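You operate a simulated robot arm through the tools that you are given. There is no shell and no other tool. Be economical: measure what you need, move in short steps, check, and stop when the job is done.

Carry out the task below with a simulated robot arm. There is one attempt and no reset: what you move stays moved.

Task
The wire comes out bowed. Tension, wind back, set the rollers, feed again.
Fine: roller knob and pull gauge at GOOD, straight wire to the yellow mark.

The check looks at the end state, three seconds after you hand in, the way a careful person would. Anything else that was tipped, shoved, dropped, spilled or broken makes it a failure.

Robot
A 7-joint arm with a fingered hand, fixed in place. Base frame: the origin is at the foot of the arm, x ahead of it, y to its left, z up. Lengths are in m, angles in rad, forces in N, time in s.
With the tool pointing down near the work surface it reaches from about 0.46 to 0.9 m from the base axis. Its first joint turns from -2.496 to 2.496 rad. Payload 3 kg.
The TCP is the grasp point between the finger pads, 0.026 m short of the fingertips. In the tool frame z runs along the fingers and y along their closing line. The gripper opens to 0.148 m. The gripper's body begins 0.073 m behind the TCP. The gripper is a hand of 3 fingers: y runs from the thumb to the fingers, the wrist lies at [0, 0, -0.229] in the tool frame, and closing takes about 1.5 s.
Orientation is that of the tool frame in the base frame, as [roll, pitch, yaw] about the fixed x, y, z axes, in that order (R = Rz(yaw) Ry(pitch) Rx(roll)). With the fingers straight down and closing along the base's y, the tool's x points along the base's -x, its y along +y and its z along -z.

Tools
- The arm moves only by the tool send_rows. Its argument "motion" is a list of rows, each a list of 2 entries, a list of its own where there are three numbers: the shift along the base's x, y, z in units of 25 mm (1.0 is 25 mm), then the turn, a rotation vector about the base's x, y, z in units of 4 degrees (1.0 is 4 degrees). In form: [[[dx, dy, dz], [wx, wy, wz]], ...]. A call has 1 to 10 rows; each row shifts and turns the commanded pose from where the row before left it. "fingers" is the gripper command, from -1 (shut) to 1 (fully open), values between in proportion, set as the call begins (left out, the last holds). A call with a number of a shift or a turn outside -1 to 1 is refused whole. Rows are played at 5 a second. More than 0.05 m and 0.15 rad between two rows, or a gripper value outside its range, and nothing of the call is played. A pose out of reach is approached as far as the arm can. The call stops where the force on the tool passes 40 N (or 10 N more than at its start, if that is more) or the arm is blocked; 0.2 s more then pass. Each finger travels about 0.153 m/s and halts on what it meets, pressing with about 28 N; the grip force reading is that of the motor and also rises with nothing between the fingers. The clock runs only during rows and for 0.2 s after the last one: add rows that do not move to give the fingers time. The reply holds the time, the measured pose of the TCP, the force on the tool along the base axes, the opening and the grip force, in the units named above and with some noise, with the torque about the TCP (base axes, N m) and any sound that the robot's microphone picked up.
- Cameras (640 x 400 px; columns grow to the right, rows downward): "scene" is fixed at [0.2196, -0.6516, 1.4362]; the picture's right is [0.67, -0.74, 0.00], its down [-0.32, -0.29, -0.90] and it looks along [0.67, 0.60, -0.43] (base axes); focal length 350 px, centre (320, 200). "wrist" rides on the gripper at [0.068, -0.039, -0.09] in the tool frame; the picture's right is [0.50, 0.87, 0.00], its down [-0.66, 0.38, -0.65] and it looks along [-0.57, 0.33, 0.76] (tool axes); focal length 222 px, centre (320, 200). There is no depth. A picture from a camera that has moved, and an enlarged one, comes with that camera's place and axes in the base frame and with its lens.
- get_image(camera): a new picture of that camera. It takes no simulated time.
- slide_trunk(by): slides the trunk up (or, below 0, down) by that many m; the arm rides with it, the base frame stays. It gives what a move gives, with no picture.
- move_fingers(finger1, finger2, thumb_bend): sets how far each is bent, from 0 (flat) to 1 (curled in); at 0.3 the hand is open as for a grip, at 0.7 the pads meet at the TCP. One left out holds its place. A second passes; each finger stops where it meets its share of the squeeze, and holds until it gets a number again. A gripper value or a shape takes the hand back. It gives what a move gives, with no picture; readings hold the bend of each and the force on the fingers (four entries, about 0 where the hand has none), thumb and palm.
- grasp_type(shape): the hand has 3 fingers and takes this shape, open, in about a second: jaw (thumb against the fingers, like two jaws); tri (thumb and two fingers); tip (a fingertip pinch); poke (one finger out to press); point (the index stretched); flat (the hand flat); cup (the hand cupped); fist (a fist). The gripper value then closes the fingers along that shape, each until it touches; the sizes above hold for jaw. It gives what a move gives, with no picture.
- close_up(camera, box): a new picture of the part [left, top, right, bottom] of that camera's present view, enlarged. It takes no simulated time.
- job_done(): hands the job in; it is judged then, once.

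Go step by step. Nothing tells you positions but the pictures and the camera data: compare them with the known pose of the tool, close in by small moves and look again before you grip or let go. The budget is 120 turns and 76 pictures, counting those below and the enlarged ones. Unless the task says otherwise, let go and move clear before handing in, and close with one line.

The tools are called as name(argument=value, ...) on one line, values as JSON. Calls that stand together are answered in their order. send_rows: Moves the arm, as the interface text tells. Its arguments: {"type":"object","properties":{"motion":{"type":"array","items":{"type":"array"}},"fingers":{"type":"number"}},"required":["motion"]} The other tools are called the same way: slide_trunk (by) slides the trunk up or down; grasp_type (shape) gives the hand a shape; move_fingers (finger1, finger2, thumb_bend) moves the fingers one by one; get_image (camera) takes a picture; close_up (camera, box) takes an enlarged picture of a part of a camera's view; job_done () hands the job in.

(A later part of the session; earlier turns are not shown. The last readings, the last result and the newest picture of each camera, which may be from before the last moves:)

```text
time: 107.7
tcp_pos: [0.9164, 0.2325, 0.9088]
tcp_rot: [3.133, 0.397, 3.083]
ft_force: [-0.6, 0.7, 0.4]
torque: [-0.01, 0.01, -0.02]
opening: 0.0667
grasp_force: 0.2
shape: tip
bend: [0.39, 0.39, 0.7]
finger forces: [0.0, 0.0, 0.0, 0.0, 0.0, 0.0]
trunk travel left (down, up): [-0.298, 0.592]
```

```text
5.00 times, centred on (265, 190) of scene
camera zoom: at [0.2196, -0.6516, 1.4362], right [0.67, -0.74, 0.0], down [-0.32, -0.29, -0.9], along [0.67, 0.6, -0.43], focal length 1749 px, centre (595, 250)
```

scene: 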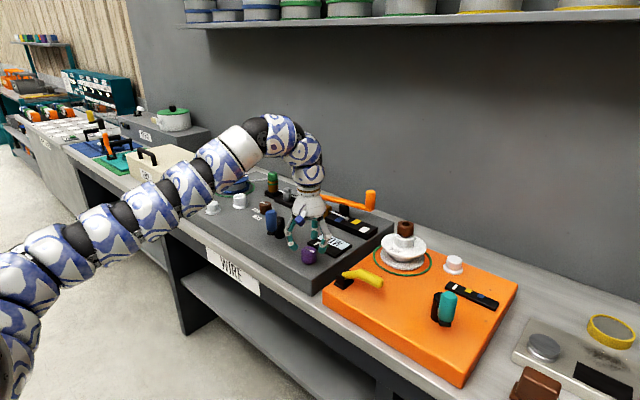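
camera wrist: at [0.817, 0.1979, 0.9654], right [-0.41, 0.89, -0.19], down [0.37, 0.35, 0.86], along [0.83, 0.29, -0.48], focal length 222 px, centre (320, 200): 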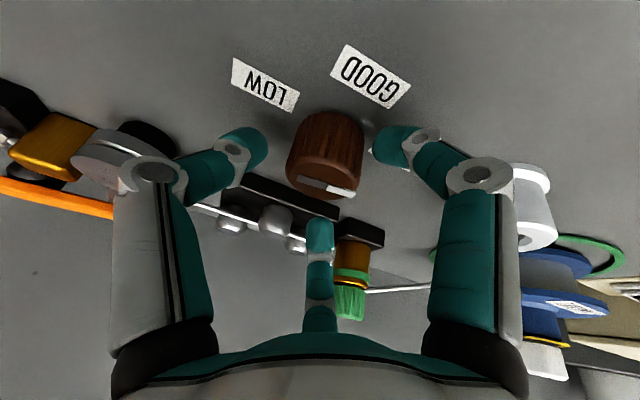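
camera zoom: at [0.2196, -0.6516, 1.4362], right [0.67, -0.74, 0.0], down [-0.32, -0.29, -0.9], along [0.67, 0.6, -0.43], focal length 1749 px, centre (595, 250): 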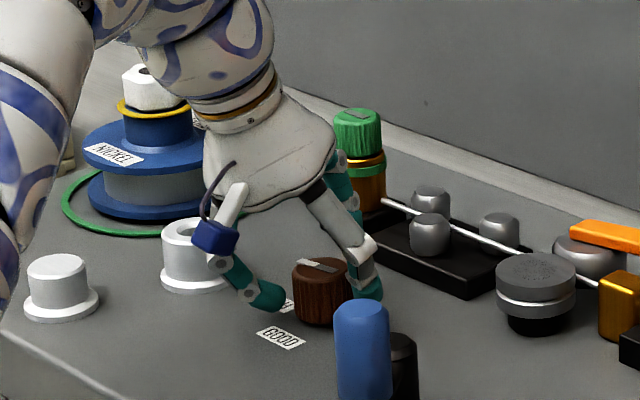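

Labels confirm: pointer is at about 110° (HIGH), GOOD at about 181°, so it needs about +70° counter-clockwise. Grip and turn the first half.

send_rows(motion=[[[0, 0, 0], [0, 0, 0]], [[0, 0, 0], [0, 0, 0]], [[0, 0, 0], [0, 0, 0]], [[0, 0, 0], [0, 0, 0]], [[0, 0, 0], [0, 0, 0]]], fingers=-1)

send_rows(motion=[[[0, 0, 0], [0, 0, 1]], [[0, 0, 0], [0, 0, 1]], [[0, 0, 0], [0, 0, 1]], [[0, 0, 0], [0, 0, 1]], [[0, 0, 0], [0, 0, 1]], [[0, 0, 0], [0, 0, 1]], [[0, 0, 0], [0, 0, 1]], [[0, 0, 0], [0, 0, 1]], [[0, 0, 0], [0, 0, 1]]])

get_image(camera="wrist")

```text
time: 108.9
tcp_pos: [0.9183, 0.2331, 0.9086]
tcp_rot: [3.132, 0.395, 3.083]
ft_force: [5.4, 1.0, -2.1]
torque: [0.06, 0.01, 0.04]
opening: 0.0353
grasp_force: 28.3
shape: tip
bend: [0.77, 0.74, 0.7]
finger forces: [21.1, 25.5, 0.1, 0.1, 24.0, 0.0]
trunk travel left (down, up): [-0.298, 0.592]
```

```text
time: 110.9
tcp_pos: [0.9171, 0.2335, 0.9089]
tcp_rot: [3.133, 0.398, -2.572]
ft_force: [-7.5, 2.0, -5.3]
torque: [0.03, 0.3, -0.08]
opening: 0.0346
grasp_force: 27.9
shape: tip
bend: [0.77, 0.74, 0.7]
finger forces: [24.8, 24.8, 0.0, 0.1, 20.5, 0.1]
trunk travel left (down, up): [-0.298, 0.592]
```

```text
18 pictures are left
camera wrist: at [0.856, 0.1462, 0.965], right [-0.86, 0.48, -0.19], down [0.09, 0.5, 0.86], along [0.5, 0.72, -0.48], focal length 222 px, centre (320, 200)
```

wrist: 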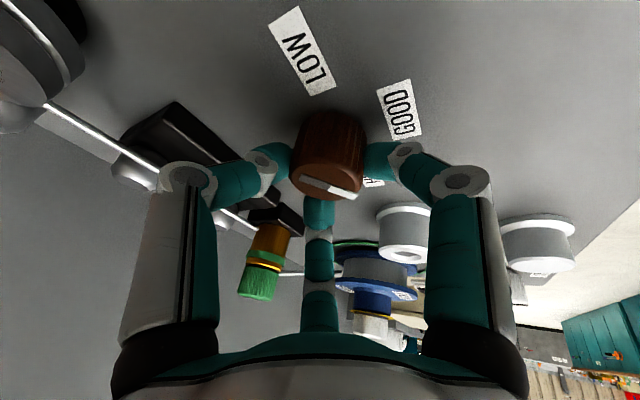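

Knob follows. Continue the turn another 34°.

send_rows(motion=[[[0, 0, 0], [0, 0, 1]], [[0, 0, 0], [0, 0, 1]], [[0, 0, 0], [0, 0, 1]], [[0, 0, 0], [0, 0, 1]], [[0, 0, 0], [0, 0, 1]], [[0, 0, 0], [0, 0, 1]], [[0, 0, 0], [0, 0, 1]], [[0, 0, 0], [0, 0, 1]], [[0, 0, 0], [0, 0, 0.5]], [[0, 0, 0], [0, 0, 0]]])

get_image(camera="wrist")

```text
time: 113.1
tcp_pos: [0.9154, 0.2335, 0.9077]
tcp_rot: [3.132, 0.395, -1.978]
ft_force: [-5.3, 5.0, -4.6]
torque: [0.02, 0.13, -0.07]
opening: 0.0337
grasp_force: 27.4
shape: tip
bend: [0.77, 0.74, 0.69]
finger forces: [22.7, 27.1, 0.0, 0.1, 21.3, 0.1]
trunk travel left (down, up): [-0.298, 0.592]
```

```text
17 pictures are left
camera wrist: at [0.9138, 0.1275, 0.9652], right [-0.98, -0.08, -0.19], down [-0.2, 0.47, 0.86], along [0.02, 0.88, -0.48], focal length 222 px, centre (320, 200)
```

wrist: 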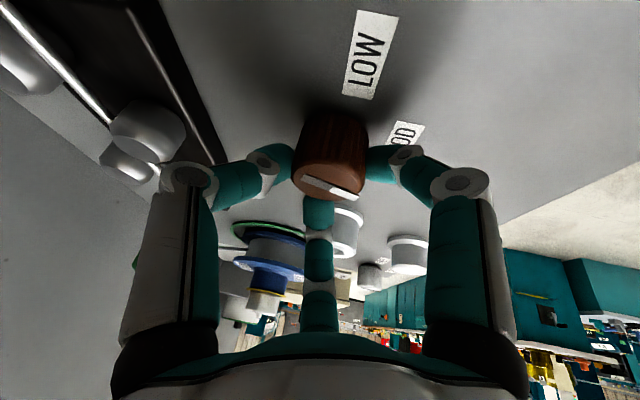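

Pointer is now at about 169°; turn 11° more, then release and check.

send_rows(motion=[[[0, 0, 0], [0, 0, 1]], [[0, 0, 0], [0, 0, 1]], [[0, 0, 0], [0, 0, 1]], [[0, 0, 0], [0, 0, 0]]])

send_rows(motion=[[[0, 0, 0], [0, 0, 0]], [[0, 0, 0], [0, 0, 0]], [[0, 0, 0], [0, 0, 0]], [[0, 0, 0], [0, 0, 0]]], fingers=0)

slide_trunk(by=0.157)

close_up(camera="scene", box=[240, 180, 300, 225])

get_image(camera="wrist")

```text
time: 114.0
tcp_pos: [0.9099, 0.2285, 0.9088]
tcp_rot: [-3.141, 0.406, -1.762]
ft_force: [14.5, 26.5, 4.3]
torque: [0.5, -0.46, 0.2]
opening: 0.0322
grasp_force: 28.4
shape: tip
bend: [0.78, 0.73, 0.7]
finger forces: [17.2, 26.0, 0.0, 0.0, 31.7, 0.0]
out of reach, approached as far as the arm can: row 2, 3
trunk travel left (down, up): [-0.298, 0.592]
stopped in row 4: the force on the tool passed its limit at 42 N (the readings are from after the stop); the commanded pose is now the measured one
```

```text
time: 115.0
tcp_pos: [0.9097, 0.2238, 0.9078]
tcp_rot: [3.138, 0.402, -1.768]
ft_force: [0.2, 0.3, -0.2]
torque: [-0.02, -0.02, -0.01]
opening: 0.0734
grasp_force: 0.0
shape: tip
bend: [0.36, 0.36, 0.7]
finger forces: [0.0, 0.1, 0.0, 0.0, 0.1, 0.0]
trunk travel left (down, up): [-0.298, 0.592]
```

```text
time: 116.8
tcp_pos: [0.9105, 0.2244, 1.0646]
tcp_rot: [3.136, 0.402, -1.768]
ft_force: [0.0, -0.1, -0.2]
torque: [-0.03, -0.03, 0.0]
opening: 0.0736
grasp_force: 0.0
shape: tip
bend: [0.36, 0.36, 0.7]
finger forces: [0.0, 0.0, 0.0, 0.0, 0.1, 0.0]
trunk travel left (down, up): [-0.455, 0.435]
```

```text
8.89 times, centred on (270, 202) of scene
camera zoom: at [0.2196, -0.6516, 1.4362], right [0.67, -0.74, 0.0], down [-0.32, -0.29, -0.9], along [0.67, 0.6, -0.43], focal length 3110 px, centre (764, 178)
```

zoom: 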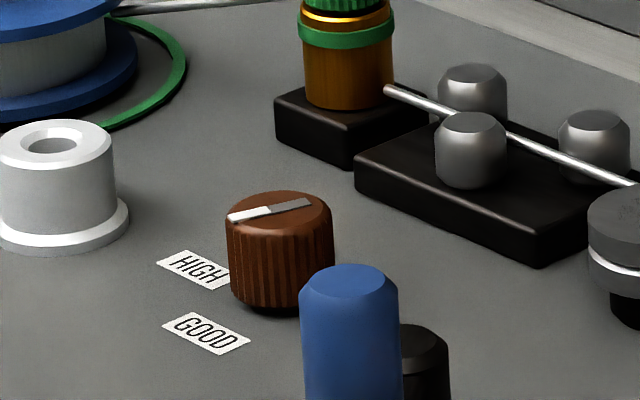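

```text
15 pictures are left
camera wrist: at [0.9293, 0.1204, 1.121], right [-0.94, -0.28, -0.19], down [-0.3, 0.41, 0.86], along [-0.16, 0.87, -0.47], focal length 222 px, centre (320, 200)
```

wrist: 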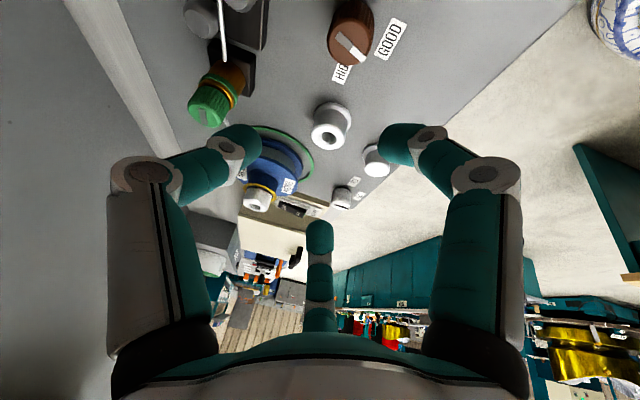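

The pointer is at about 162°, GOOD about 181°, so about 20° more. I rotate the hand back, re-centre and regrip.

send_rows(motion=[[[0, 0, 0], [0, 0, -1]], [[0, 0, 0], [0, 0, -1]], [[0, 0, 0], [0, 0, -1]], [[0, 0, 0], [0, 0, -1]], [[0, 0, 0], [0, 0, -1]], [[0, 0, 0], [0, 0, -1]], [[0, 0, 0], [0, 0, -1]], [[0, 0, 0], [0, 0, -1]], [[0, 0, 0], [0, 0, -1]], [[0, 0, 0], [0, 0, -1]]], fingers=-0.1)

send_rows(motion=[[[0.1, 0.1, 0], [0, 0, -1]], [[0.1, 0.14, 0], [0, 0, -1]], [[0, 0.1, 0], [0, 0, -1]], [[0, 0, 0], [0, 0, -1]]])

```text
time: 119.0
tcp_pos: [0.9094, 0.2237, 1.0646]
tcp_rot: [3.138, 0.404, -2.469]
ft_force: [-0.2, -0.4, -0.5]
torque: [-0.01, -0.01, 0.0]
opening: 0.067
grasp_force: 0.1
shape: tip
bend: [0.39, 0.39, 0.7]
finger forces: [0.1, 0.0, 0.0, 0.0, 0.0, 0.0]
trunk travel left (down, up): [-0.455, 0.435]
```

```text
time: 120.0
tcp_pos: [0.9149, 0.2346, 1.0649]
tcp_rot: [3.139, 0.404, -2.746]
ft_force: [-0.3, -0.2, -0.2]
torque: [-0.01, 0.03, 0.0]
opening: 0.0667
grasp_force: 0.1
shape: tip
bend: [0.39, 0.39, 0.7]
finger forces: [0.1, 0.1, 0.0, 0.1, 0.0, 0.0]
trunk travel left (down, up): [-0.455, 0.435]
```

I'm above the knob again at the same grip point. Lower, grip, turn 22°, release and rise.

slide_trunk(by=-0.157)

send_rows(motion=[[[0, 0, 0], [0, 0, 0]], [[0, 0, 0], [0, 0, 0]], [[0, 0, 0], [0, 0, 0]], [[0, 0, 0], [0, 0, 0]], [[0, 0, 0], [0, 0, 0]]], fingers=-1)

send_rows(motion=[[[0, 0, 0], [0, 0, 1]], [[0, 0, 0], [0, 0, 1]], [[0, 0, 0], [0, 0, 1]], [[0, 0, 0], [0, 0, 1]], [[0, 0, 0], [0, 0, 1]], [[0, 0, 0], [0, 0, 0.5]], [[0, 0, 0], [0, 0, 0]]])

send_rows(motion=[[[0, 0, 0], [0, 0, 0]], [[0, 0, 0], [0, 0, 0]], [[0, 0, 0], [0, 0, 0]], [[0, 0, 0], [0, 0, 0]]], fingers=0)

slide_trunk(by=0.157)

close_up(camera="scene", box=[240, 180, 300, 225])

```text
time: 121.8
tcp_pos: [0.9143, 0.2327, 0.9081]
tcp_rot: [3.137, 0.404, -2.744]
ft_force: [0.0, 0.5, -0.2]
torque: [0.01, -0.02, 0.0]
opening: 0.0671
grasp_force: 0.0
shape: tip
bend: [0.39, 0.39, 0.7]
finger forces: [0.1, 0.0, 0.1, 0.0, 0.0, 0.1]
trunk travel left (down, up): [-0.298, 0.592]
```

```text
time: 123.0
tcp_pos: [0.9161, 0.2334, 0.9077]
tcp_rot: [3.137, 0.401, -2.745]
ft_force: [4.9, 2.1, -2.7]
torque: [-0.04, 0.08, 0.04]
opening: 0.0357
grasp_force: 28.1
shape: tip
bend: [0.77, 0.74, 0.7]
finger forces: [21.9, 25.8, 0.0, 0.0, 23.2, 0.0]
trunk travel left (down, up): [-0.298, 0.592]
```

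```text
time: 124.6
tcp_pos: [0.9139, 0.2345, 0.9064]
tcp_rot: [3.137, 0.402, -2.363]
ft_force: [-3.7, 0.5, -4.3]
torque: [-0.14, 0.23, 0.01]
opening: 0.0351
grasp_force: 28.1
shape: tip
bend: [0.77, 0.74, 0.69]
finger forces: [23.7, 24.8, 0.0, 0.0, 20.9, 0.0]
trunk travel left (down, up): [-0.298, 0.592]
```

```text
time: 125.6
tcp_pos: [0.9149, 0.2328, 0.9067]
tcp_rot: [3.138, 0.403, -2.362]
ft_force: [0.6, 0.0, -0.3]
torque: [0.0, 0.02, -0.04]
opening: 0.0733
grasp_force: 0.2
shape: tip
bend: [0.36, 0.36, 0.7]
finger forces: [0.0, 0.0, 0.0, 0.0, 0.0, 0.0]
trunk travel left (down, up): [-0.298, 0.592]
```

```text
time: 127.4
tcp_pos: [0.9159, 0.2339, 1.0639]
tcp_rot: [3.138, 0.403, -2.359]
ft_force: [0.2, 0.9, 0.7]
torque: [0.02, 0.04, 0.01]
opening: 0.0732
grasp_force: 0.2
shape: tip
bend: [0.36, 0.36, 0.7]
finger forces: [0.0, 0.0, 0.0, 0.0, 0.0, 0.0]
trunk travel left (down, up): [-0.455, 0.435]
```

```text
8.89 times, centred on (270, 202) of scene
camera zoom: at [0.2196, -0.6516, 1.4362], right [0.67, -0.74, 0.0], down [-0.32, -0.29, -0.9], along [0.67, 0.6, -0.43], focal length 3110 px, centre (764, 178)
```

zoom: 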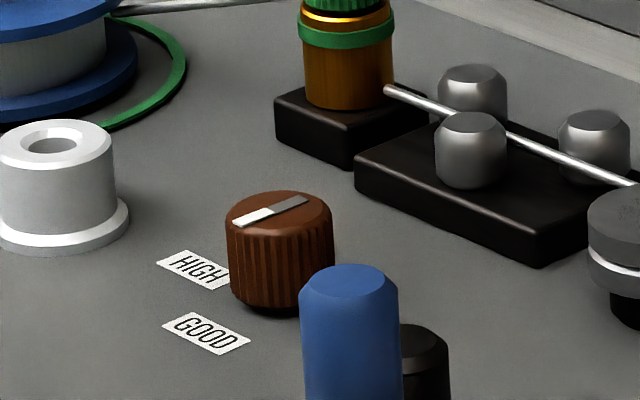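

Pointer at about 173° versus GOOD at about 180°. One more small correction of about 10° commanded.

send_rows(motion=[[[0, 0, 0], [0, 0, -1]], [[0, 0, 0], [0, 0, -1]], [[0, 0, 0], [0, 0, -1]], [[0, 0, 0], [0, 0, -1]], [[0, 0, 0], [0, 0, -1]]], fingers=-0.1)

slide_trunk(by=-0.159)

send_rows(motion=[[[0, 0, 0], [0, 0, 0]], [[0, 0, 0], [0, 0, 0]], [[0, 0, 0], [0, 0, 0]], [[0, 0, 0], [0, 0, 0]], [[0, 0, 0], [0, 0, 0]]], fingers=-1)

send_rows(motion=[[[0, 0, 0], [0, 0, 1]], [[0, 0, 0], [0, 0, 1]], [[0, 0, 0], [0, 0, 0.6]], [[0, 0, 0], [0, 0, 0]]])

send_rows(motion=[[[0, 0, 0], [0, 0, 0]], [[0, 0, 0], [0, 0, 0]], [[0, 0, 0], [0, 0, 0]], [[0, 0, 0], [0, 0, 0]]], fingers=0)

slide_trunk(by=0.157)

close_up(camera="scene", box=[240, 180, 300, 225])

```text
time: 128.6
tcp_pos: [0.9157, 0.2327, 1.0647]
tcp_rot: [3.138, 0.403, -2.712]
ft_force: [0.3, 0.8, 0.1]
torque: [0.0, 0.0, -0.03]
opening: 0.0671
grasp_force: 0.1
shape: tip
bend: [0.39, 0.39, 0.7]
finger forces: [0.1, 0.0, 0.1, 0.1, 0.0, 0.0]
trunk travel left (down, up): [-0.455, 0.435]
```

```text
time: 130.5
tcp_pos: [0.9155, 0.2326, 0.9062]
tcp_rot: [3.138, 0.402, -2.712]
ft_force: [0.9, -0.2, -0.4]
torque: [0.01, 0.02, -0.03]
opening: 0.0672
grasp_force: 0.1
shape: tip
bend: [0.39, 0.39, 0.7]
finger forces: [0.1, 0.0, 0.1, 0.0, 0.1, 0.1]
trunk travel left (down, up): [-0.296, 0.594]
```

```text
time: 131.7
tcp_pos: [0.9153, 0.2331, 0.906]
tcp_rot: [3.139, 0.405, -2.711]
ft_force: [3.5, 0.8, -2.2]
torque: [-0.11, 0.14, 0.02]
opening: 0.0349
grasp_force: 28.2
shape: tip
bend: [0.77, 0.74, 0.7]
finger forces: [24.0, 24.5, 0.0, 0.1, 25.4, 0.1]
trunk travel left (down, up): [-0.296, 0.594]
```

```text
time: 132.7
tcp_pos: [0.916, 0.2335, 0.9051]
tcp_rot: [3.138, 0.403, -2.529]
ft_force: [-0.8, -0.6, -7.1]
torque: [-0.17, 0.3, -0.04]
opening: 0.0349
grasp_force: 28.8
shape: tip
bend: [0.77, 0.74, 0.7]
finger forces: [26.1, 24.2, 0.1, 0.1, 24.1, 0.1]
trunk travel left (down, up): [-0.296, 0.594]
```

```text
time: 133.7
tcp_pos: [0.9159, 0.2324, 0.9056]
tcp_rot: [3.137, 0.404, -2.528]
ft_force: [1.2, -0.1, -0.9]
torque: [0.02, -0.05, -0.01]
opening: 0.0733
grasp_force: 0.1
shape: tip
bend: [0.36, 0.36, 0.7]
finger forces: [0.0, 0.0, 0.1, 0.0, 0.1, 0.0]
trunk travel left (down, up): [-0.296, 0.594]
```

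```text
time: 135.5
tcp_pos: [0.9155, 0.2332, 1.0635]
tcp_rot: [3.139, 0.404, -2.531]
ft_force: [-0.4, 0.0, -0.2]
torque: [-0.01, -0.03, 0.01]
opening: 0.0733
grasp_force: 0.1
shape: tip
bend: [0.36, 0.36, 0.7]
finger forces: [0.0, 0.1, 0.1, 0.0, 0.1, 0.1]
trunk travel left (down, up): [-0.453, 0.437]
```

```text
8.89 times, centred on (270, 202) of scene
camera zoom: at [0.2196, -0.6516, 1.4362], right [0.67, -0.74, 0.0], down [-0.32, -0.29, -0.9], along [0.67, 0.6, -0.43], focal length 3110 px, centre (764, 178)
```

zoom: 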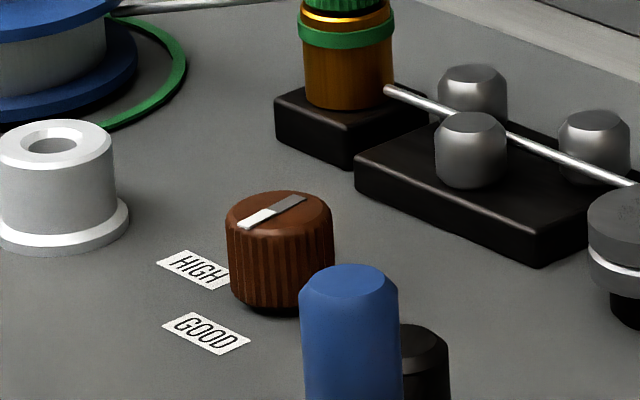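

Pointer now points straight at GOOD (~182°). Next: return to the blue crank handle (about (0.80, 0.05)) to feed clockwise.

send_rows(motion=[[[-0.3, -0.8, 0], [0, 0, -1]], [[-0.3, -0.8, 0], [0, 0, -1]], [[-0.3, -0.8, 0], [0, 0, -1]], [[-0.3, -0.8, 0], [0, 0, -1]], [[-0.5, -0.8, 0], [0, 0, -1]], [[-0.5, -0.8, 0], [0, 0, -1]], [[-0.5, -0.8, 0], [0, 0, -1]], [[-0.5, -0.8, 0], [0, 0, -1]], [[-0.5, -0.5, 0], [0, 0, -1]], [[-0.5, -0.4, 0], [0, 0.6, 0]]])

send_rows(motion=[[[-0.4, 0, 0], [0, 1, 0]], [[0, 0, 0], [0, 1, 0]], [[0, 0, 0], [0, 1, 0]], [[0, 0, 0], [0, 1, 0]], [[0, 0, 0], [0, 1, 0]]])

get_image(camera="wrist")

```text
time: 137.7
tcp_pos: [0.8627, 0.0796, 1.0626]
tcp_rot: [3.137, 0.404, 3.128]
ft_force: [0.0, 0.4, -0.7]
torque: [0.0, 0.01, 0.01]
opening: 0.0737
grasp_force: 0.1
shape: tip
bend: [0.36, 0.36, 0.7]
finger forces: [0.1, 0.0, 0.0, 0.1, 0.1, 0.0]
out of reach, approached as far as the arm can: row 7, 8, 9, 10
trunk travel left (down, up): [-0.453, 0.437]
```

```text
time: 138.9
tcp_pos: [0.8602, 0.0875, 1.0641]
tcp_rot: [3.14, 0.067, 3.141]
ft_force: [-0.2, -0.9, -1.2]
torque: [0.02, 0.0, 0.02]
opening: 0.0738
grasp_force: 0.1
shape: tip
bend: [0.36, 0.36, 0.7]
finger forces: [0.0, 0.1, 0.0, 0.1, 0.1, 0.0]
out of reach, approached as far as the arm can: row 1
trunk travel left (down, up): [-0.453, 0.437]
```

```text
12 pictures are left
camera wrist: at [0.7869, 0.0465, 1.1503], right [-0.5, 0.87, -0.03], down [0.61, 0.38, 0.7], along [0.62, 0.33, -0.72], focal length 222 px, centre (320, 200)
```

wrist: 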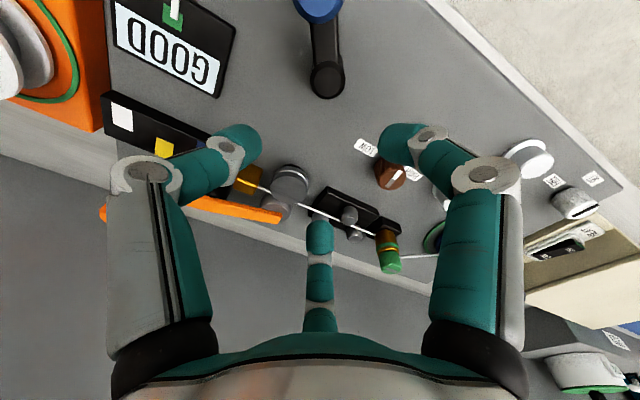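

Now untilted; move over the handle and check.

send_rows(motion=[[[-0.85, -0.5, 0], [0, 0.5, 0]], [[-0.85, -0.5, 0], [0, 0.46, 0]], [[-0.8, -0.5, 0], [0, 0, 0]]])

get_image(camera="wrist")

```text
time: 139.7
tcp_pos: [0.7962, 0.0509, 1.065]
tcp_rot: [3.141, 0.0, -3.14]
ft_force: [0.2, 0.3, 0.7]
torque: [-0.02, 0.02, 0.03]
opening: 0.0736
grasp_force: 0.1
shape: tip
bend: [0.36, 0.36, 0.7]
finger forces: [0.0, 0.0, 0.1, 0.1, 0.1, 0.0]
trunk travel left (down, up): [-0.453, 0.437]
```

```text
11 pictures are left
camera wrist: at [0.7288, 0.0113, 1.1548], right [-0.5, 0.86, 0.0], down [0.65, 0.38, 0.65], along [0.57, 0.33, -0.76], focal length 222 px, centre (320, 200)
```

wrist: 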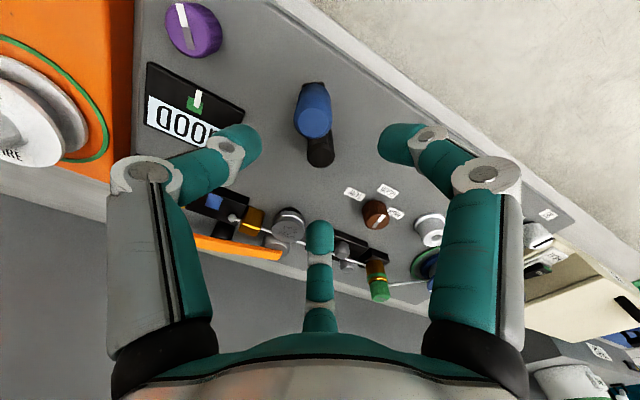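

Handle at (0.796, 0.045). Centre, lower, grip firmly and turn clockwise half a turn.

send_rows(motion=[[[0, -0.24, 0], [0, 0, 0]]])

slide_trunk(by=-0.114)

send_rows(motion=[[[0, 0, 0], [0, 0, 0]], [[0, 0, 0], [0, 0, 0]], [[0, 0, 0], [0, 0, 0]], [[0, 0, 0], [0, 0, 0]], [[0, 0, 0], [0, 0, 0]]], fingers=-1)

send_rows(motion=[[[-0.409, 0.805, 0], [0, 0, 0]], [[-0.108, 0.896, 0], [0, 0, 0]], [[0.205, 0.879, 0], [0, 0, 0]], [[0.493, 0.756, 0], [0, 0, 0]]])

```text
time: 140.1
tcp_pos: [0.7975, 0.0447, 1.065]
tcp_rot: [3.141, -0.001, -3.138]
ft_force: [0.0, 0.1, 0.2]
torque: [-0.02, -0.03, -0.03]
opening: 0.0737
grasp_force: 0.0
shape: tip
bend: [0.36, 0.36, 0.7]
finger forces: [0.0, 0.0, 0.0, 0.0, 0.0, 0.1]
trunk travel left (down, up): [-0.453, 0.437]
```

```text
time: 141.5
tcp_pos: [0.796, 0.044, 0.9514]
tcp_rot: [-3.141, 0.002, -3.139]
ft_force: [-0.2, -0.2, 0.3]
torque: [0.02, -0.02, -0.02]
opening: 0.0734
grasp_force: 0.0
shape: tip
bend: [0.36, 0.36, 0.7]
finger forces: [0.0, 0.0, 0.0, 0.1, 0.0, 0.0]
trunk travel left (down, up): [-0.339, 0.551]
```

```text
time: 142.7
tcp_pos: [0.7976, 0.0435, 0.9502]
tcp_rot: [-3.142, 0.0, -3.14]
ft_force: [1.0, 0.4, -3.6]
torque: [0.0, -0.05, -0.02]
opening: 0.0256
grasp_force: 27.9
shape: tip
bend: [0.76, 0.73, 0.7]
finger forces: [22.6, 24.9, 0.0, 0.0, 25.2, 0.1]
trunk travel left (down, up): [-0.339, 0.551]
```

```text
time: 143.7
tcp_pos: [0.801, 0.127, 0.9509]
tcp_rot: [3.142, 0.003, -3.141]
ft_force: [2.8, -4.0, 3.2]
torque: [-0.14, -0.05, 0.02]
opening: 0.0259
grasp_force: 28.1
shape: tip
bend: [0.76, 0.73, 0.7]
finger forces: [23.2, 26.0, 0.0, 0.0, 30.6, 0.0]
trunk travel left (down, up): [-0.339, 0.551]
```

Low forces, grip solid. Continue clockwise around the far side.

send_rows(motion=[[[0.722, 0.542, 0], [0, 0, 0]], [[0.864, 0.263, 0], [0, -0.5, 0]], [[0.902, -0.049, 0], [0, -1, 0]], [[0.831, -0.354, 0], [0, -1, 0]], [[0.659, -0.617, 0], [0, -1, 0]]])

send_rows(motion=[[[0.409, -0.805, 0], [0, -0.5, 0]], [[0.108, -0.896, 0], [0, 0, 0]], [[-0.205, -0.879, 0], [0, 0, 0]], [[-0.493, -0.756, 0], [0, 1, 0]]])

close_up(camera="scene", box=[240, 160, 390, 260])

```text
time: 144.9
tcp_pos: [0.8994, 0.1261, 0.9519]
tcp_rot: [-3.141, 0.248, -3.138]
ft_force: [-12.5, -3.8, -7.2]
torque: [0.08, 0.84, -0.08]
opening: 0.0257
grasp_force: 28.0
shape: tip
bend: [0.77, 0.72, 0.7]
finger forces: [34.7, 19.3, 0.1, 0.0, 28.5, 0.1]
trunk travel left (down, up): [-0.339, 0.551]
```

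```text
time: 145.9
tcp_pos: [0.8971, 0.0394, 0.9518]
tcp_rot: [3.141, 0.212, -3.137]
ft_force: [-8.0, 12.6, 3.1]
torque: [0.38, 0.45, -0.08]
opening: 0.0247
grasp_force: 28.1
shape: tip
bend: [0.77, 0.72, 0.7]
finger forces: [34.3, 27.0, 0.1, 0.0, 21.6, 0.0]
trunk travel left (down, up): [-0.339, 0.551]
```

```text
4.00 times, centred on (315, 210) of scene
camera zoom: at [0.2196, -0.6516, 1.4362], right [0.67, -0.74, 0.0], down [-0.32, -0.29, -0.9], along [0.67, 0.6, -0.43], focal length 1399 px, centre (340, 160)
```

zoom: 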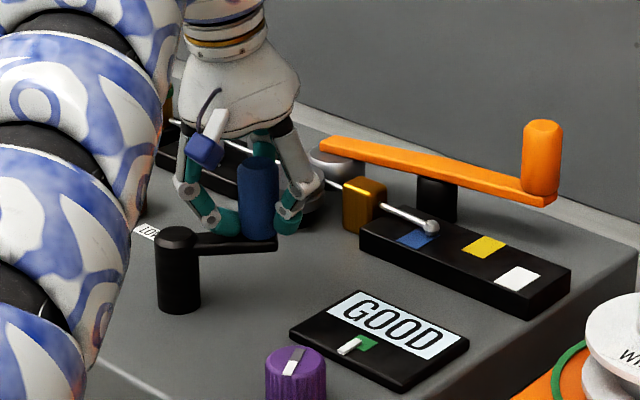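

Wire end at the blue mark and moving out; about 345° more to yellow. Continue with slight inward correction.

send_rows(motion=[[[-0.74, -0.5, 0], [0, 1, 0]], [[-0.836, -0.28, 0], [0, 1, 0]], [[-0.89, 0.02, 0], [0, 1, 0]], [[-0.836, 0.304, 0], [0, 0, 0]]])

send_rows(motion=[[[-0.66, 0.572, 0], [0, 0, 0]], [[-0.42, 0.771, 0], [0, 0, 0]], [[-0.13, 0.876, 0], [0, 0, 0]], [[0.17, 0.876, 0], [0, 0, 0]]])

close_up(camera="scene", box=[240, 160, 390, 260])

```text
time: 146.9
tcp_pos: [0.8153, 0.0279, 0.9514]
tcp_rot: [3.141, -0.001, -3.14]
ft_force: [6.2, 4.4, -2.1]
torque: [0.01, -0.34, -0.05]
opening: 0.0244
grasp_force: 27.9
shape: tip
bend: [0.75, 0.73, 0.7]
finger forces: [23.7, 29.5, 0.0, 0.1, 26.2, 0.0]
trunk travel left (down, up): [-0.339, 0.551]
```

```text
time: 147.9
tcp_pos: [0.7887, 0.1063, 0.9507]
tcp_rot: [3.14, 0.001, -3.141]
ft_force: [8.8, -3.9, 3.5]
torque: [-0.19, -0.32, 0.1]
opening: 0.0256
grasp_force: 27.8
shape: tip
bend: [0.75, 0.74, 0.7]
finger forces: [21.1, 28.2, 0.0, 0.0, 31.1, 0.0]
trunk travel left (down, up): [-0.339, 0.551]
```

```text
4.00 times, centred on (315, 210) of scene
camera zoom: at [0.2196, -0.6516, 1.4362], right [0.67, -0.74, 0.0], down [-0.32, -0.29, -0.9], along [0.67, 0.6, -0.43], focal length 1399 px, centre (340, 160)
```

zoom: 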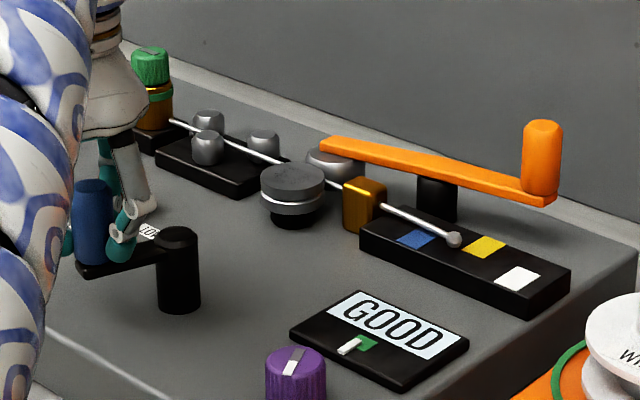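

By triangulation the wire end is about 18 mm short of the yellow mark centre, about 110° more. I turn 95° and look.

send_rows(motion=[[[0.5, 0.74, 0], [0, 0, 0]], [[0.7, 0.53, 0], [0, 0, 0]], [[0.84, 0.265, 0], [0, -1, 0]], [[0.87, -0.04, 0], [0, -1, 0]], [[0.6, -0.25, 0], [0, -1, 0]]])

close_up(camera="scene", box=[310, 190, 390, 250])

```text
time: 149.1
tcp_pos: [0.8788, 0.137, 0.9517]
tcp_rot: [-3.141, 0.212, -3.14]
ft_force: [2.9, 13.3, 3.2]
torque: [0.39, 0.24, 0.0]
opening: 0.0248
grasp_force: 27.5
shape: tip
bend: [0.77, 0.72, 0.7]
finger forces: [27.7, 30.6, 0.1, 0.1, 22.6, 0.1]
trunk travel left (down, up): [-0.339, 0.551]
```

```text
6.67 times, centred on (350, 220) of scene
camera zoom: at [0.2196, -0.6516, 1.4362], right [0.67, -0.74, 0.0], down [-0.32, -0.29, -0.9], along [0.67, 0.6, -0.43], focal length 2332 px, centre (120, 67)
```

zoom: 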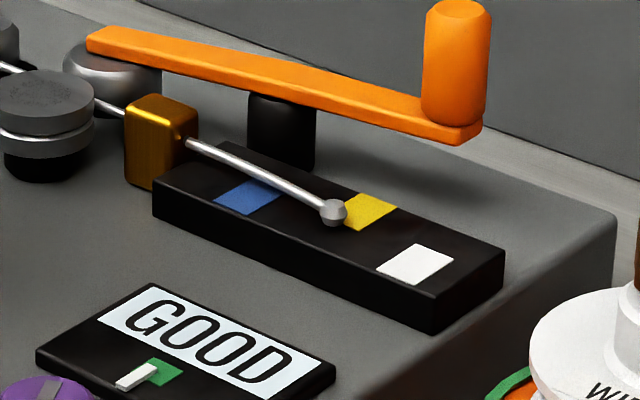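

The wire end is near the yellow mark, perhaps 4 mm short of its centre. One more small step of about 22°, then let go and rise.

send_rows(motion=[[[0.36, -0.24, 0], [0, -0.5, 0]], [[0.36, -0.28, 0], [0, 0, 0]], [[0, 0, 0], [0, 0, 0]]])

send_rows(motion=[[[0, 0, 0], [0, 0, 0]], [[0, 0, 0], [0, 0, 0]], [[0, 0, 0], [0, 0, 0]], [[0, 0, 0], [0, 0, 0]]], fingers=0)

slide_trunk(by=0.15)

close_up(camera="scene", box=[310, 190, 390, 250])

get_image(camera="wrist")

```text
time: 149.9
tcp_pos: [0.8933, 0.1216, 0.9498]
tcp_rot: [3.142, 0.247, -3.139]
ft_force: [5.7, 7.9, 4.3]
torque: [0.31, 0.2, -0.02]
opening: 0.0252
grasp_force: 27.5
shape: tip
bend: [0.77, 0.72, 0.7]
finger forces: [25.8, 30.2, 0.1, 0.0, 26.5, 0.1]
trunk travel left (down, up): [-0.339, 0.551]
```

```text
time: 150.9
tcp_pos: [0.8933, 0.1219, 0.9496]
tcp_rot: [-3.141, 0.246, -3.14]
ft_force: [0.3, 0.0, 0.6]
torque: [-0.01, 0.03, -0.02]
opening: 0.0732
grasp_force: 0.0
shape: tip
bend: [0.36, 0.36, 0.7]
finger forces: [0.0, 0.1, 0.0, 0.0, 0.1, 0.1]
trunk travel left (down, up): [-0.339, 0.551]
```

```text
time: 152.7
tcp_pos: [0.8937, 0.1226, 1.0993]
tcp_rot: [3.14, 0.245, -3.141]
ft_force: [0.3, -0.8, 0.3]
torque: [-0.04, 0.02, -0.01]
opening: 0.0732
grasp_force: 0.0
shape: tip
bend: [0.36, 0.36, 0.7]
finger forces: [0.1, 0.0, 0.0, 0.0, 0.0, 0.0]
trunk travel left (down, up): [-0.489, 0.401]
```

```text
6.67 times, centred on (350, 220) of scene
camera zoom: at [0.2196, -0.6516, 1.4362], right [0.67, -0.74, 0.0], down [-0.32, -0.29, -0.9], along [0.67, 0.6, -0.43], focal length 2332 px, centre (120, 67)
```

zoom: 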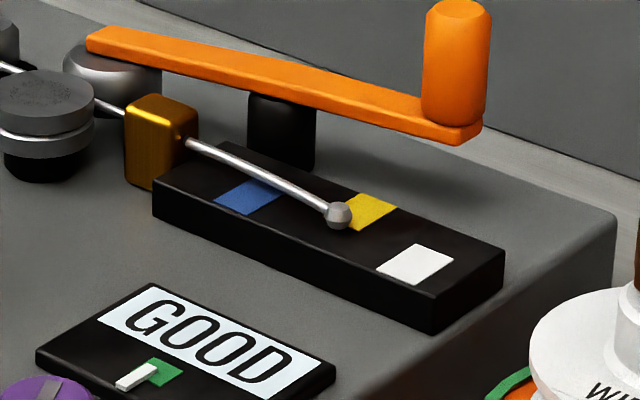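

```text
6 pictures are left
camera wrist: at [0.8063, 0.0822, 1.1708], right [-0.49, 0.87, -0.12], down [0.48, 0.38, 0.79], along [0.73, 0.33, -0.6], focal length 222 px, centre (320, 200)
```

wrist: 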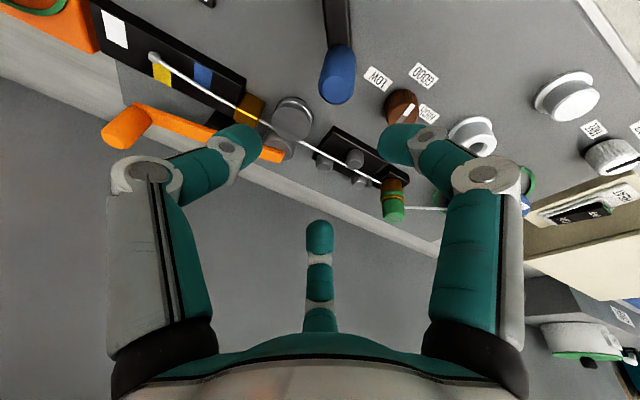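

The wire end is at the yellow mark, but I want to check for bow. Zoom the wrist camera on it.

close_up(camera="wrist", box=[90, 10, 290, 135])

```text
3.20 times, centred on (190, 72) of wrist
camera zoom: at [0.8063, 0.0822, 1.1708], right [-0.49, 0.87, -0.12], down [0.48, 0.38, 0.79], along [0.73, 0.33, -0.6], focal length 711 px, centre (736, 608)
```

zoom: 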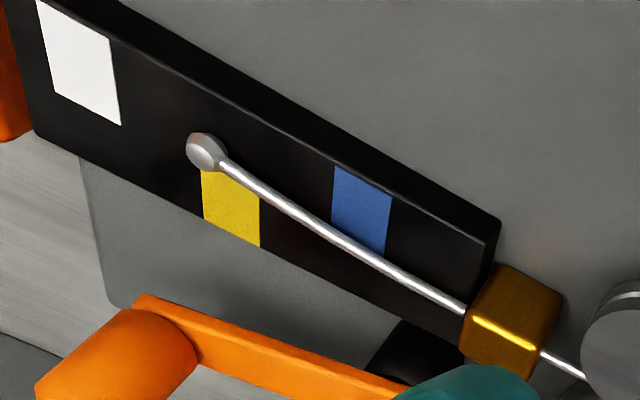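

The wire still shows a slight bow toward the front: I hadn't wound back fully (about 9–15 mm was still out of the guide), so the bad section stayed. Crank angle now (about 40°) matches yellow; I'll regrip and wind back all the way, then feed again to this same angle.

slide_trunk(by=-0.15)

send_rows(motion=[[[0, 0, 0], [0, 0, 0]], [[0, 0, 0], [0, 0, 0]], [[0, 0, 0], [0, 0, 0]], [[0, 0, 0], [0, 0, 0]], [[0, 0, 0], [0, 0, 0]]], fingers=-1)

send_rows(motion=[[[-0.686, 0.576, 0], [0, 0, 0]], [[-0.842, 0.306, 0], [0, 1, 0]], [[-0.896, 0, 0], [0, 1, 0]], [[-0.842, -0.306, 0], [0, 1, 0]], [[-0.686, -0.576, 0], [0, 0.5, 0]]])

send_rows(motion=[[[-0.448, -0.776, 0], [0, 0, 0]], [[-0.156, -0.882, 0], [0, 0, 0]], [[0.156, -0.882, 0], [0, 0, 0]], [[0.448, -0.776, 0], [0, 0, 0]]])

```text
time: 154.4
tcp_pos: [0.8934, 0.1223, 0.9485]
tcp_rot: [3.141, 0.246, -3.14]
ft_force: [0.0, 0.2, -0.1]
torque: [0.0, 0.04, 0.05]
opening: 0.0733
grasp_force: 0.0
shape: tip
bend: [0.36, 0.36, 0.7]
finger forces: [0.0, 0.0, 0.0, 0.0, 0.1, 0.1]
trunk travel left (down, up): [-0.339, 0.551]
```

```text
time: 155.6
tcp_pos: [0.8939, 0.1216, 0.9497]
tcp_rot: [-3.141, 0.245, -3.14]
ft_force: [-0.7, -0.2, -3.4]
torque: [-0.03, 0.12, 0.03]
opening: 0.0259
grasp_force: 28.4
shape: tip
bend: [0.76, 0.74, 0.7]
finger forces: [25.3, 24.8, 0.0, 0.1, 25.4, 0.0]
trunk travel left (down, up): [-0.339, 0.551]
```

```text
time: 156.8
tcp_pos: [0.797, 0.1187, 0.948]
tcp_rot: [3.141, 0.004, -3.141]
ft_force: [7.3, -2.3, 8.3]
torque: [-0.12, -0.48, 0.01]
opening: 0.026
grasp_force: 28.0
shape: tip
bend: [0.74, 0.76, 0.69]
finger forces: [22.7, 31.9, 0.0, 0.0, 30.7, 0.0]
trunk travel left (down, up): [-0.339, 0.551]
```

```text
time: 157.8
tcp_pos: [0.7966, 0.0385, 0.9502]
tcp_rot: [-3.141, 0.002, -3.14]
ft_force: [8.7, 10.1, 5.4]
torque: [0.17, -0.45, -0.04]
opening: 0.0254
grasp_force: 28.3
shape: tip
bend: [0.74, 0.75, 0.69]
finger forces: [26.7, 35.3, 0.1, 0.0, 23.6, 0.0]
trunk travel left (down, up): [-0.339, 0.551]
```

Grip good, low forces. Continue the rest of this turn.

send_rows(motion=[[[0.72, -0.53, 0], [0, 0, 0]], [[0.85, -0.28, 0], [0, 0, 0]], [[0.896, 0.02, 0], [0, -1, 0]], [[0.842, 0.306, 0], [0, -1, 0]]])

send_rows(motion=[[[0.686, 0.576, 0], [0, -1, 0]], [[0.448, 0.776, 0], [0, -0.5, 0]], [[0.156, 0.882, 0], [0, 0, 0]], [[-0.156, 0.882, 0], [0, 0, 0]], [[-0.448, 0.776, 0], [0, 0, 0]]])

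send_rows(motion=[[[-0.686, 0.576, 0], [0, 0, 0]], [[-0.842, 0.306, 0], [0, 1, 0]], [[-0.896, 0, 0], [0, 1, 0]], [[-0.842, -0.306, 0], [0, 1, 0]], [[-0.686, -0.576, 0], [0, 0.5, 0]]])

```text
time: 158.8
tcp_pos: [0.8783, 0.025, 0.9506]
tcp_rot: [3.141, 0.14, 3.142]
ft_force: [-3.3, -4.5, -7.2]
torque: [-0.08, 0.26, 0.04]
opening: 0.0245
grasp_force: 27.4
shape: tip
bend: [0.75, 0.74, 0.7]
finger forces: [29.3, 22.8, 0.0, 0.1, 29.7, 0.0]
trunk travel left (down, up): [-0.339, 0.551]
```

```text
time: 160.0
tcp_pos: [0.8938, 0.1241, 0.9497]
tcp_rot: [3.14, 0.247, -3.141]
ft_force: [-4.3, -7.8, 8.9]
torque: [-0.19, 0.38, 0.01]
opening: 0.0255
grasp_force: 27.7
shape: tip
bend: [0.76, 0.74, 0.7]
finger forces: [32.5, 23.5, 0.1, 0.0, 32.6, 0.0]
trunk travel left (down, up): [-0.339, 0.551]
```

```text
time: 161.2
tcp_pos: [0.7966, 0.1223, 0.9492]
tcp_rot: [3.141, 0.003, -3.141]
ft_force: [15.8, -9.4, 7.7]
torque: [-0.42, -0.64, 0.06]
opening: 0.0257
grasp_force: 28.1
shape: tip
bend: [0.75, 0.75, 0.7]
finger forces: [19.7, 33.3, 0.1, 0.0, 34.1, 0.1]
trunk travel left (down, up): [-0.339, 0.551]
```

About 460° wound back so far. Continue in small calls watching for the end stop.

send_rows(motion=[[[-0.38, -0.8, 0], [0, 0, 0]], [[-0.12, -0.882, 0], [0, 0, 0]], [[0.18, -0.87, 0], [0, 0, 0]], [[0.46, -0.76, 0], [0, 0, 0]]])

send_rows(motion=[[[0.36, -0.26, 0], [0, 0, 0]], [[0.36, -0.26, 0], [0, 0, 0]]])

close_up(camera="scene", box=[270, 170, 390, 250])

```text
time: 162.2
tcp_pos: [0.7977, 0.0401, 0.9475]
tcp_rot: [-3.141, 0.0, -3.139]
ft_force: [-2.9, 0.8, -3.5]
torque: [-0.04, -0.06, 0.0]
opening: 0.0266
grasp_force: 27.7
shape: tip
bend: [0.75, 0.76, 0.69]
finger forces: [27.2, 27.0, 0.0, 0.1, 26.9, 0.0]
trunk travel left (down, up): [-0.339, 0.551]
```

```text
time: 162.8
tcp_pos: [0.8185, 0.0273, 0.9494]
tcp_rot: [3.141, 0.0, -3.14]
ft_force: [-8.0, -6.3, -9.7]
torque: [-0.18, 0.07, 0.06]
opening: 0.0252
grasp_force: 28.0
shape: tip
bend: [0.74, 0.75, 0.7]
finger forces: [28.7, 22.3, 0.0, 0.0, 29.4, 0.0]
trunk travel left (down, up): [-0.339, 0.551]
```

```text
5.00 times, centred on (330, 210) of scene
camera zoom: at [0.2196, -0.6516, 1.4362], right [0.67, -0.74, 0.0], down [-0.32, -0.29, -0.9], along [0.67, 0.6, -0.43], focal length 1749 px, centre (270, 150)
```

zoom: 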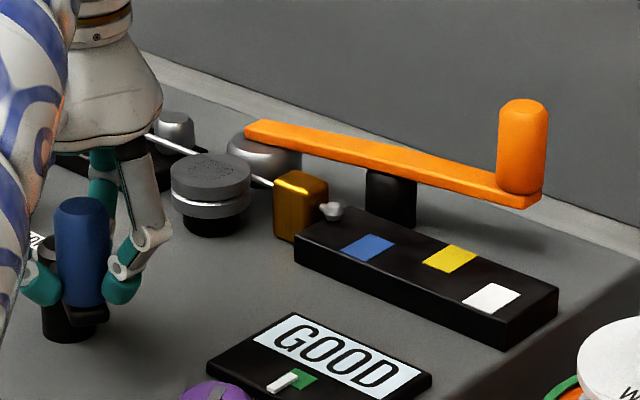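

The end is almost at the guide. A little further until it stops.

send_rows(motion=[[[0.42, -0.14, 0], [0, 0, 0]], [[0.43, -0.08, 0], [0, 0, 0]], [[0.44, 0.0, 0], [0, -0.5, 0]]])

send_rows(motion=[[[0.44, 0.05, 0], [0, -0.5, 0]], [[0.43, 0.11, 0], [0, -0.5, 0]], [[0.42, 0.16, 0], [0, -0.5, 0]]])

```text
time: 163.6
tcp_pos: [0.8502, 0.0183, 0.9507]
tcp_rot: [3.141, 0.038, -3.141]
ft_force: [-4.2, -14.8, -7.4]
torque: [-0.38, 0.11, 0.12]
opening: 0.0252
grasp_force: 27.7
shape: tip
bend: [0.74, 0.75, 0.7]
finger forces: [26.2, 19.8, 0.0, 0.0, 33.5, 0.1]
trunk travel left (down, up): [-0.339, 0.551]
```

```text
time: 164.4
tcp_pos: [0.8822, 0.029, 0.9491]
tcp_rot: [3.14, 0.14, -3.141]
ft_force: [4.5, -13.8, -3.3]
torque: [-0.35, 0.1, 0.05]
opening: 0.0256
grasp_force: 28.0
shape: tip
bend: [0.76, 0.74, 0.7]
finger forces: [27.1, 21.8, 0.1, 0.1, 34.5, 0.0]
trunk travel left (down, up): [-0.339, 0.551]
```

No stop felt yet at about 620° wound. Check the wire end once.

close_up(camera="scene", box=[290, 170, 390, 240])

```text
5.71 times, centred on (340, 205) of scene
camera zoom: at [0.2196, -0.6516, 1.4362], right [0.67, -0.74, 0.0], down [-0.32, -0.29, -0.9], along [0.67, 0.6, -0.43], focal length 1999 px, centre (206, 171)
```

zoom: 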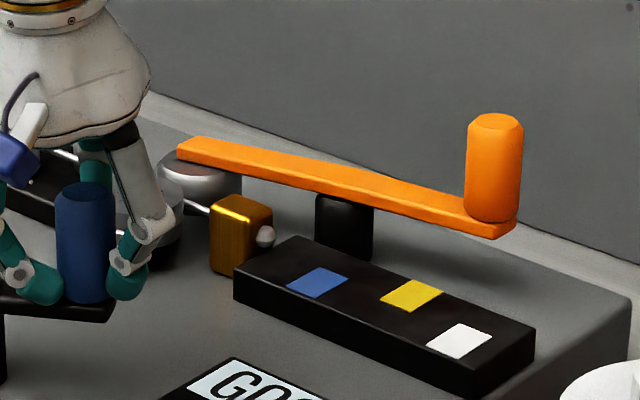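

The ball is against the guide. One small extra nudge to confirm the end, watching force.

send_rows(motion=[[[0.36, 0.24, 0], [0, 0, 0]], [[0.33, 0.29, 0], [0, 0, 0]]])

```text
time: 165.0
tcp_pos: [0.899, 0.0432, 0.9495]
tcp_rot: [-3.141, 0.144, -3.139]
ft_force: [3.9, -6.6, 0.4]
torque: [-0.18, 0.13, 0.04]
opening: 0.0254
grasp_force: 27.8
shape: tip
bend: [0.76, 0.74, 0.7]
finger forces: [28.0, 24.7, 0.0, 0.0, 29.9, 0.0]
trunk travel left (down, up): [-0.339, 0.551]
```

No stop, so the end is fully home. Now feed clockwise with the rollers set.

send_rows(motion=[[[-0.661, -0.605, 0], [0, 0, 0]], [[-0.828, -0.343, 0], [0, 1, 0]], [[-0.895, -0.039, 0], [0, 1, 0]], [[-0.855, 0.269, 0], [0, 0, 0]]])

send_rows(motion=[[[-0.69, 0.555, 0], [0, 0, 0]], [[-0.45, 0.756, 0], [0, 0, 0]], [[-0.16, 0.875, 0], [0, 0, 0]], [[0.14, 0.888, 0], [0, 0, 0]]])

```text
time: 166.0
tcp_pos: [0.8174, 0.0277, 0.9495]
tcp_rot: [3.141, 0.002, -3.139]
ft_force: [-3.9, -12.0, 7.5]
torque: [-0.46, -0.08, 0.0]
opening: 0.0258
grasp_force: 27.3
shape: tip
bend: [0.75, 0.75, 0.7]
finger forces: [26.8, 25.0, 0.0, 0.0, 33.9, 0.0]
trunk travel left (down, up): [-0.339, 0.551]
```

```text
time: 167.0
tcp_pos: [0.7875, 0.1035, 0.9495]
tcp_rot: [3.14, 0.002, -3.14]
ft_force: [-0.9, -0.2, -6.3]
torque: [-0.05, -0.13, -0.01]
opening: 0.0251
grasp_force: 28.0
shape: tip
bend: [0.75, 0.75, 0.7]
finger forces: [27.6, 27.8, 0.0, 0.1, 26.0, 0.1]
trunk travel left (down, up): [-0.339, 0.551]
```

Forces are low. Continue.

send_rows(motion=[[[0.43, 0.795, 0], [0, 0, 0]], [[0.661, 0.605, 0], [0, 0, 0]], [[0.828, 0.343, 0], [0, -1, 0]], [[0.895, 0.039, 0], [0, -1, 0]], [[0.855, -0.269, 0], [0, -1, 0]]])

send_rows(motion=[[[0.69, -0.55, 0], [0, -0.5, 0]], [[0.46, -0.756, 0], [0, 0, 0]], [[0.174, -0.875, 0], [0, 0, 0]], [[-0.117, -0.88, 0], [0, 0, 0]], [[-0.414, -0.78, 0], [0, 0, 0]]])

send_rows(motion=[[[-0.661, -0.59, 0], [0, 1, 0]], [[-0.828, -0.343, 0], [0, 1, 0]], [[-0.895, -0.039, 0], [0, 1, 0]], [[-0.855, 0.269, 0], [0, 0.5, 0]]])

```text
time: 168.2
tcp_pos: [0.8808, 0.1373, 0.9511]
tcp_rot: [-3.141, 0.21, -3.14]
ft_force: [-7.6, -6.0, -9.3]
torque: [-0.06, 0.56, -0.01]
opening: 0.0249
grasp_force: 28.2
shape: tip
bend: [0.76, 0.74, 0.7]
finger forces: [32.9, 21.7, 0.0, 0.0, 29.0, 0.0]
trunk travel left (down, up): [-0.339, 0.551]
```

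```text
time: 169.4
tcp_pos: [0.9005, 0.045, 0.9498]
tcp_rot: [-3.14, 0.246, -3.14]
ft_force: [-6.5, 6.8, -4.1]
torque: [0.25, 0.55, -0.02]
opening: 0.0246
grasp_force: 28.0
shape: tip
bend: [0.77, 0.73, 0.7]
finger forces: [36.2, 24.8, 0.0, 0.0, 23.2, 0.0]
trunk travel left (down, up): [-0.339, 0.551]
```

```text
time: 170.4
tcp_pos: [0.8198, 0.0261, 0.9505]
tcp_rot: [3.141, -0.001, -3.14]
ft_force: [-2.6, -11.3, -10.2]
torque: [-0.35, -0.25, 0.07]
opening: 0.0241
grasp_force: 28.1
shape: tip
bend: [0.75, 0.75, 0.7]
finger forces: [23.9, 22.7, 0.0, 0.0, 31.4, 0.0]
trunk travel left (down, up): [-0.339, 0.551]
```

About 438° fed. Continue to about 560° and look.

send_rows(motion=[[[-0.69, 0.555, 0], [0, 0, 0]], [[-0.45, 0.756, 0], [0, 0, 0]], [[-0.16, 0.875, 0], [0, 0, 0]], [[0.14, 0.888, 0], [0, 0, 0]]])

send_rows(motion=[[[0.43, 0.795, 0], [0, 0, 0]], [[0.661, 0.605, 0], [0, 0, 0]]])

close_up(camera="scene", box=[310, 190, 390, 250])

```text
time: 171.4
tcp_pos: [0.7909, 0.1039, 0.9505]
tcp_rot: [3.139, 0.001, -3.141]
ft_force: [-2.2, 0.9, -5.8]
torque: [-0.05, -0.11, -0.01]
opening: 0.0244
grasp_force: 28.1
shape: tip
bend: [0.74, 0.75, 0.7]
finger forces: [28.4, 27.0, 0.0, 0.1, 25.7, 0.1]
trunk travel left (down, up): [-0.339, 0.551]
```

```text
time: 172.0
tcp_pos: [0.8184, 0.1386, 0.9501]
tcp_rot: [3.142, 0.0, -3.141]
ft_force: [-1.1, 0.6, -8.9]
torque: [-0.03, -0.13, -0.01]
opening: 0.0242
grasp_force: 27.8
shape: tip
bend: [0.74, 0.75, 0.7]
finger forces: [27.0, 26.1, 0.0, 0.0, 25.3, 0.1]
trunk travel left (down, up): [-0.339, 0.551]
```

```text
6.67 times, centred on (350, 220) of scene
camera zoom: at [0.2196, -0.6516, 1.4362], right [0.67, -0.74, 0.0], down [-0.32, -0.29, -0.9], along [0.67, 0.6, -0.43], focal length 2332 px, centre (120, 67)
```

zoom: 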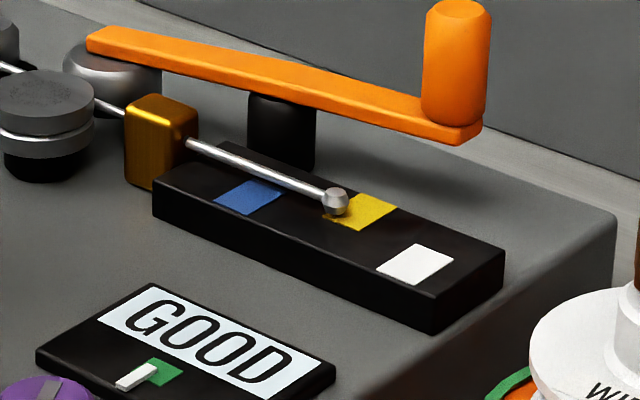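

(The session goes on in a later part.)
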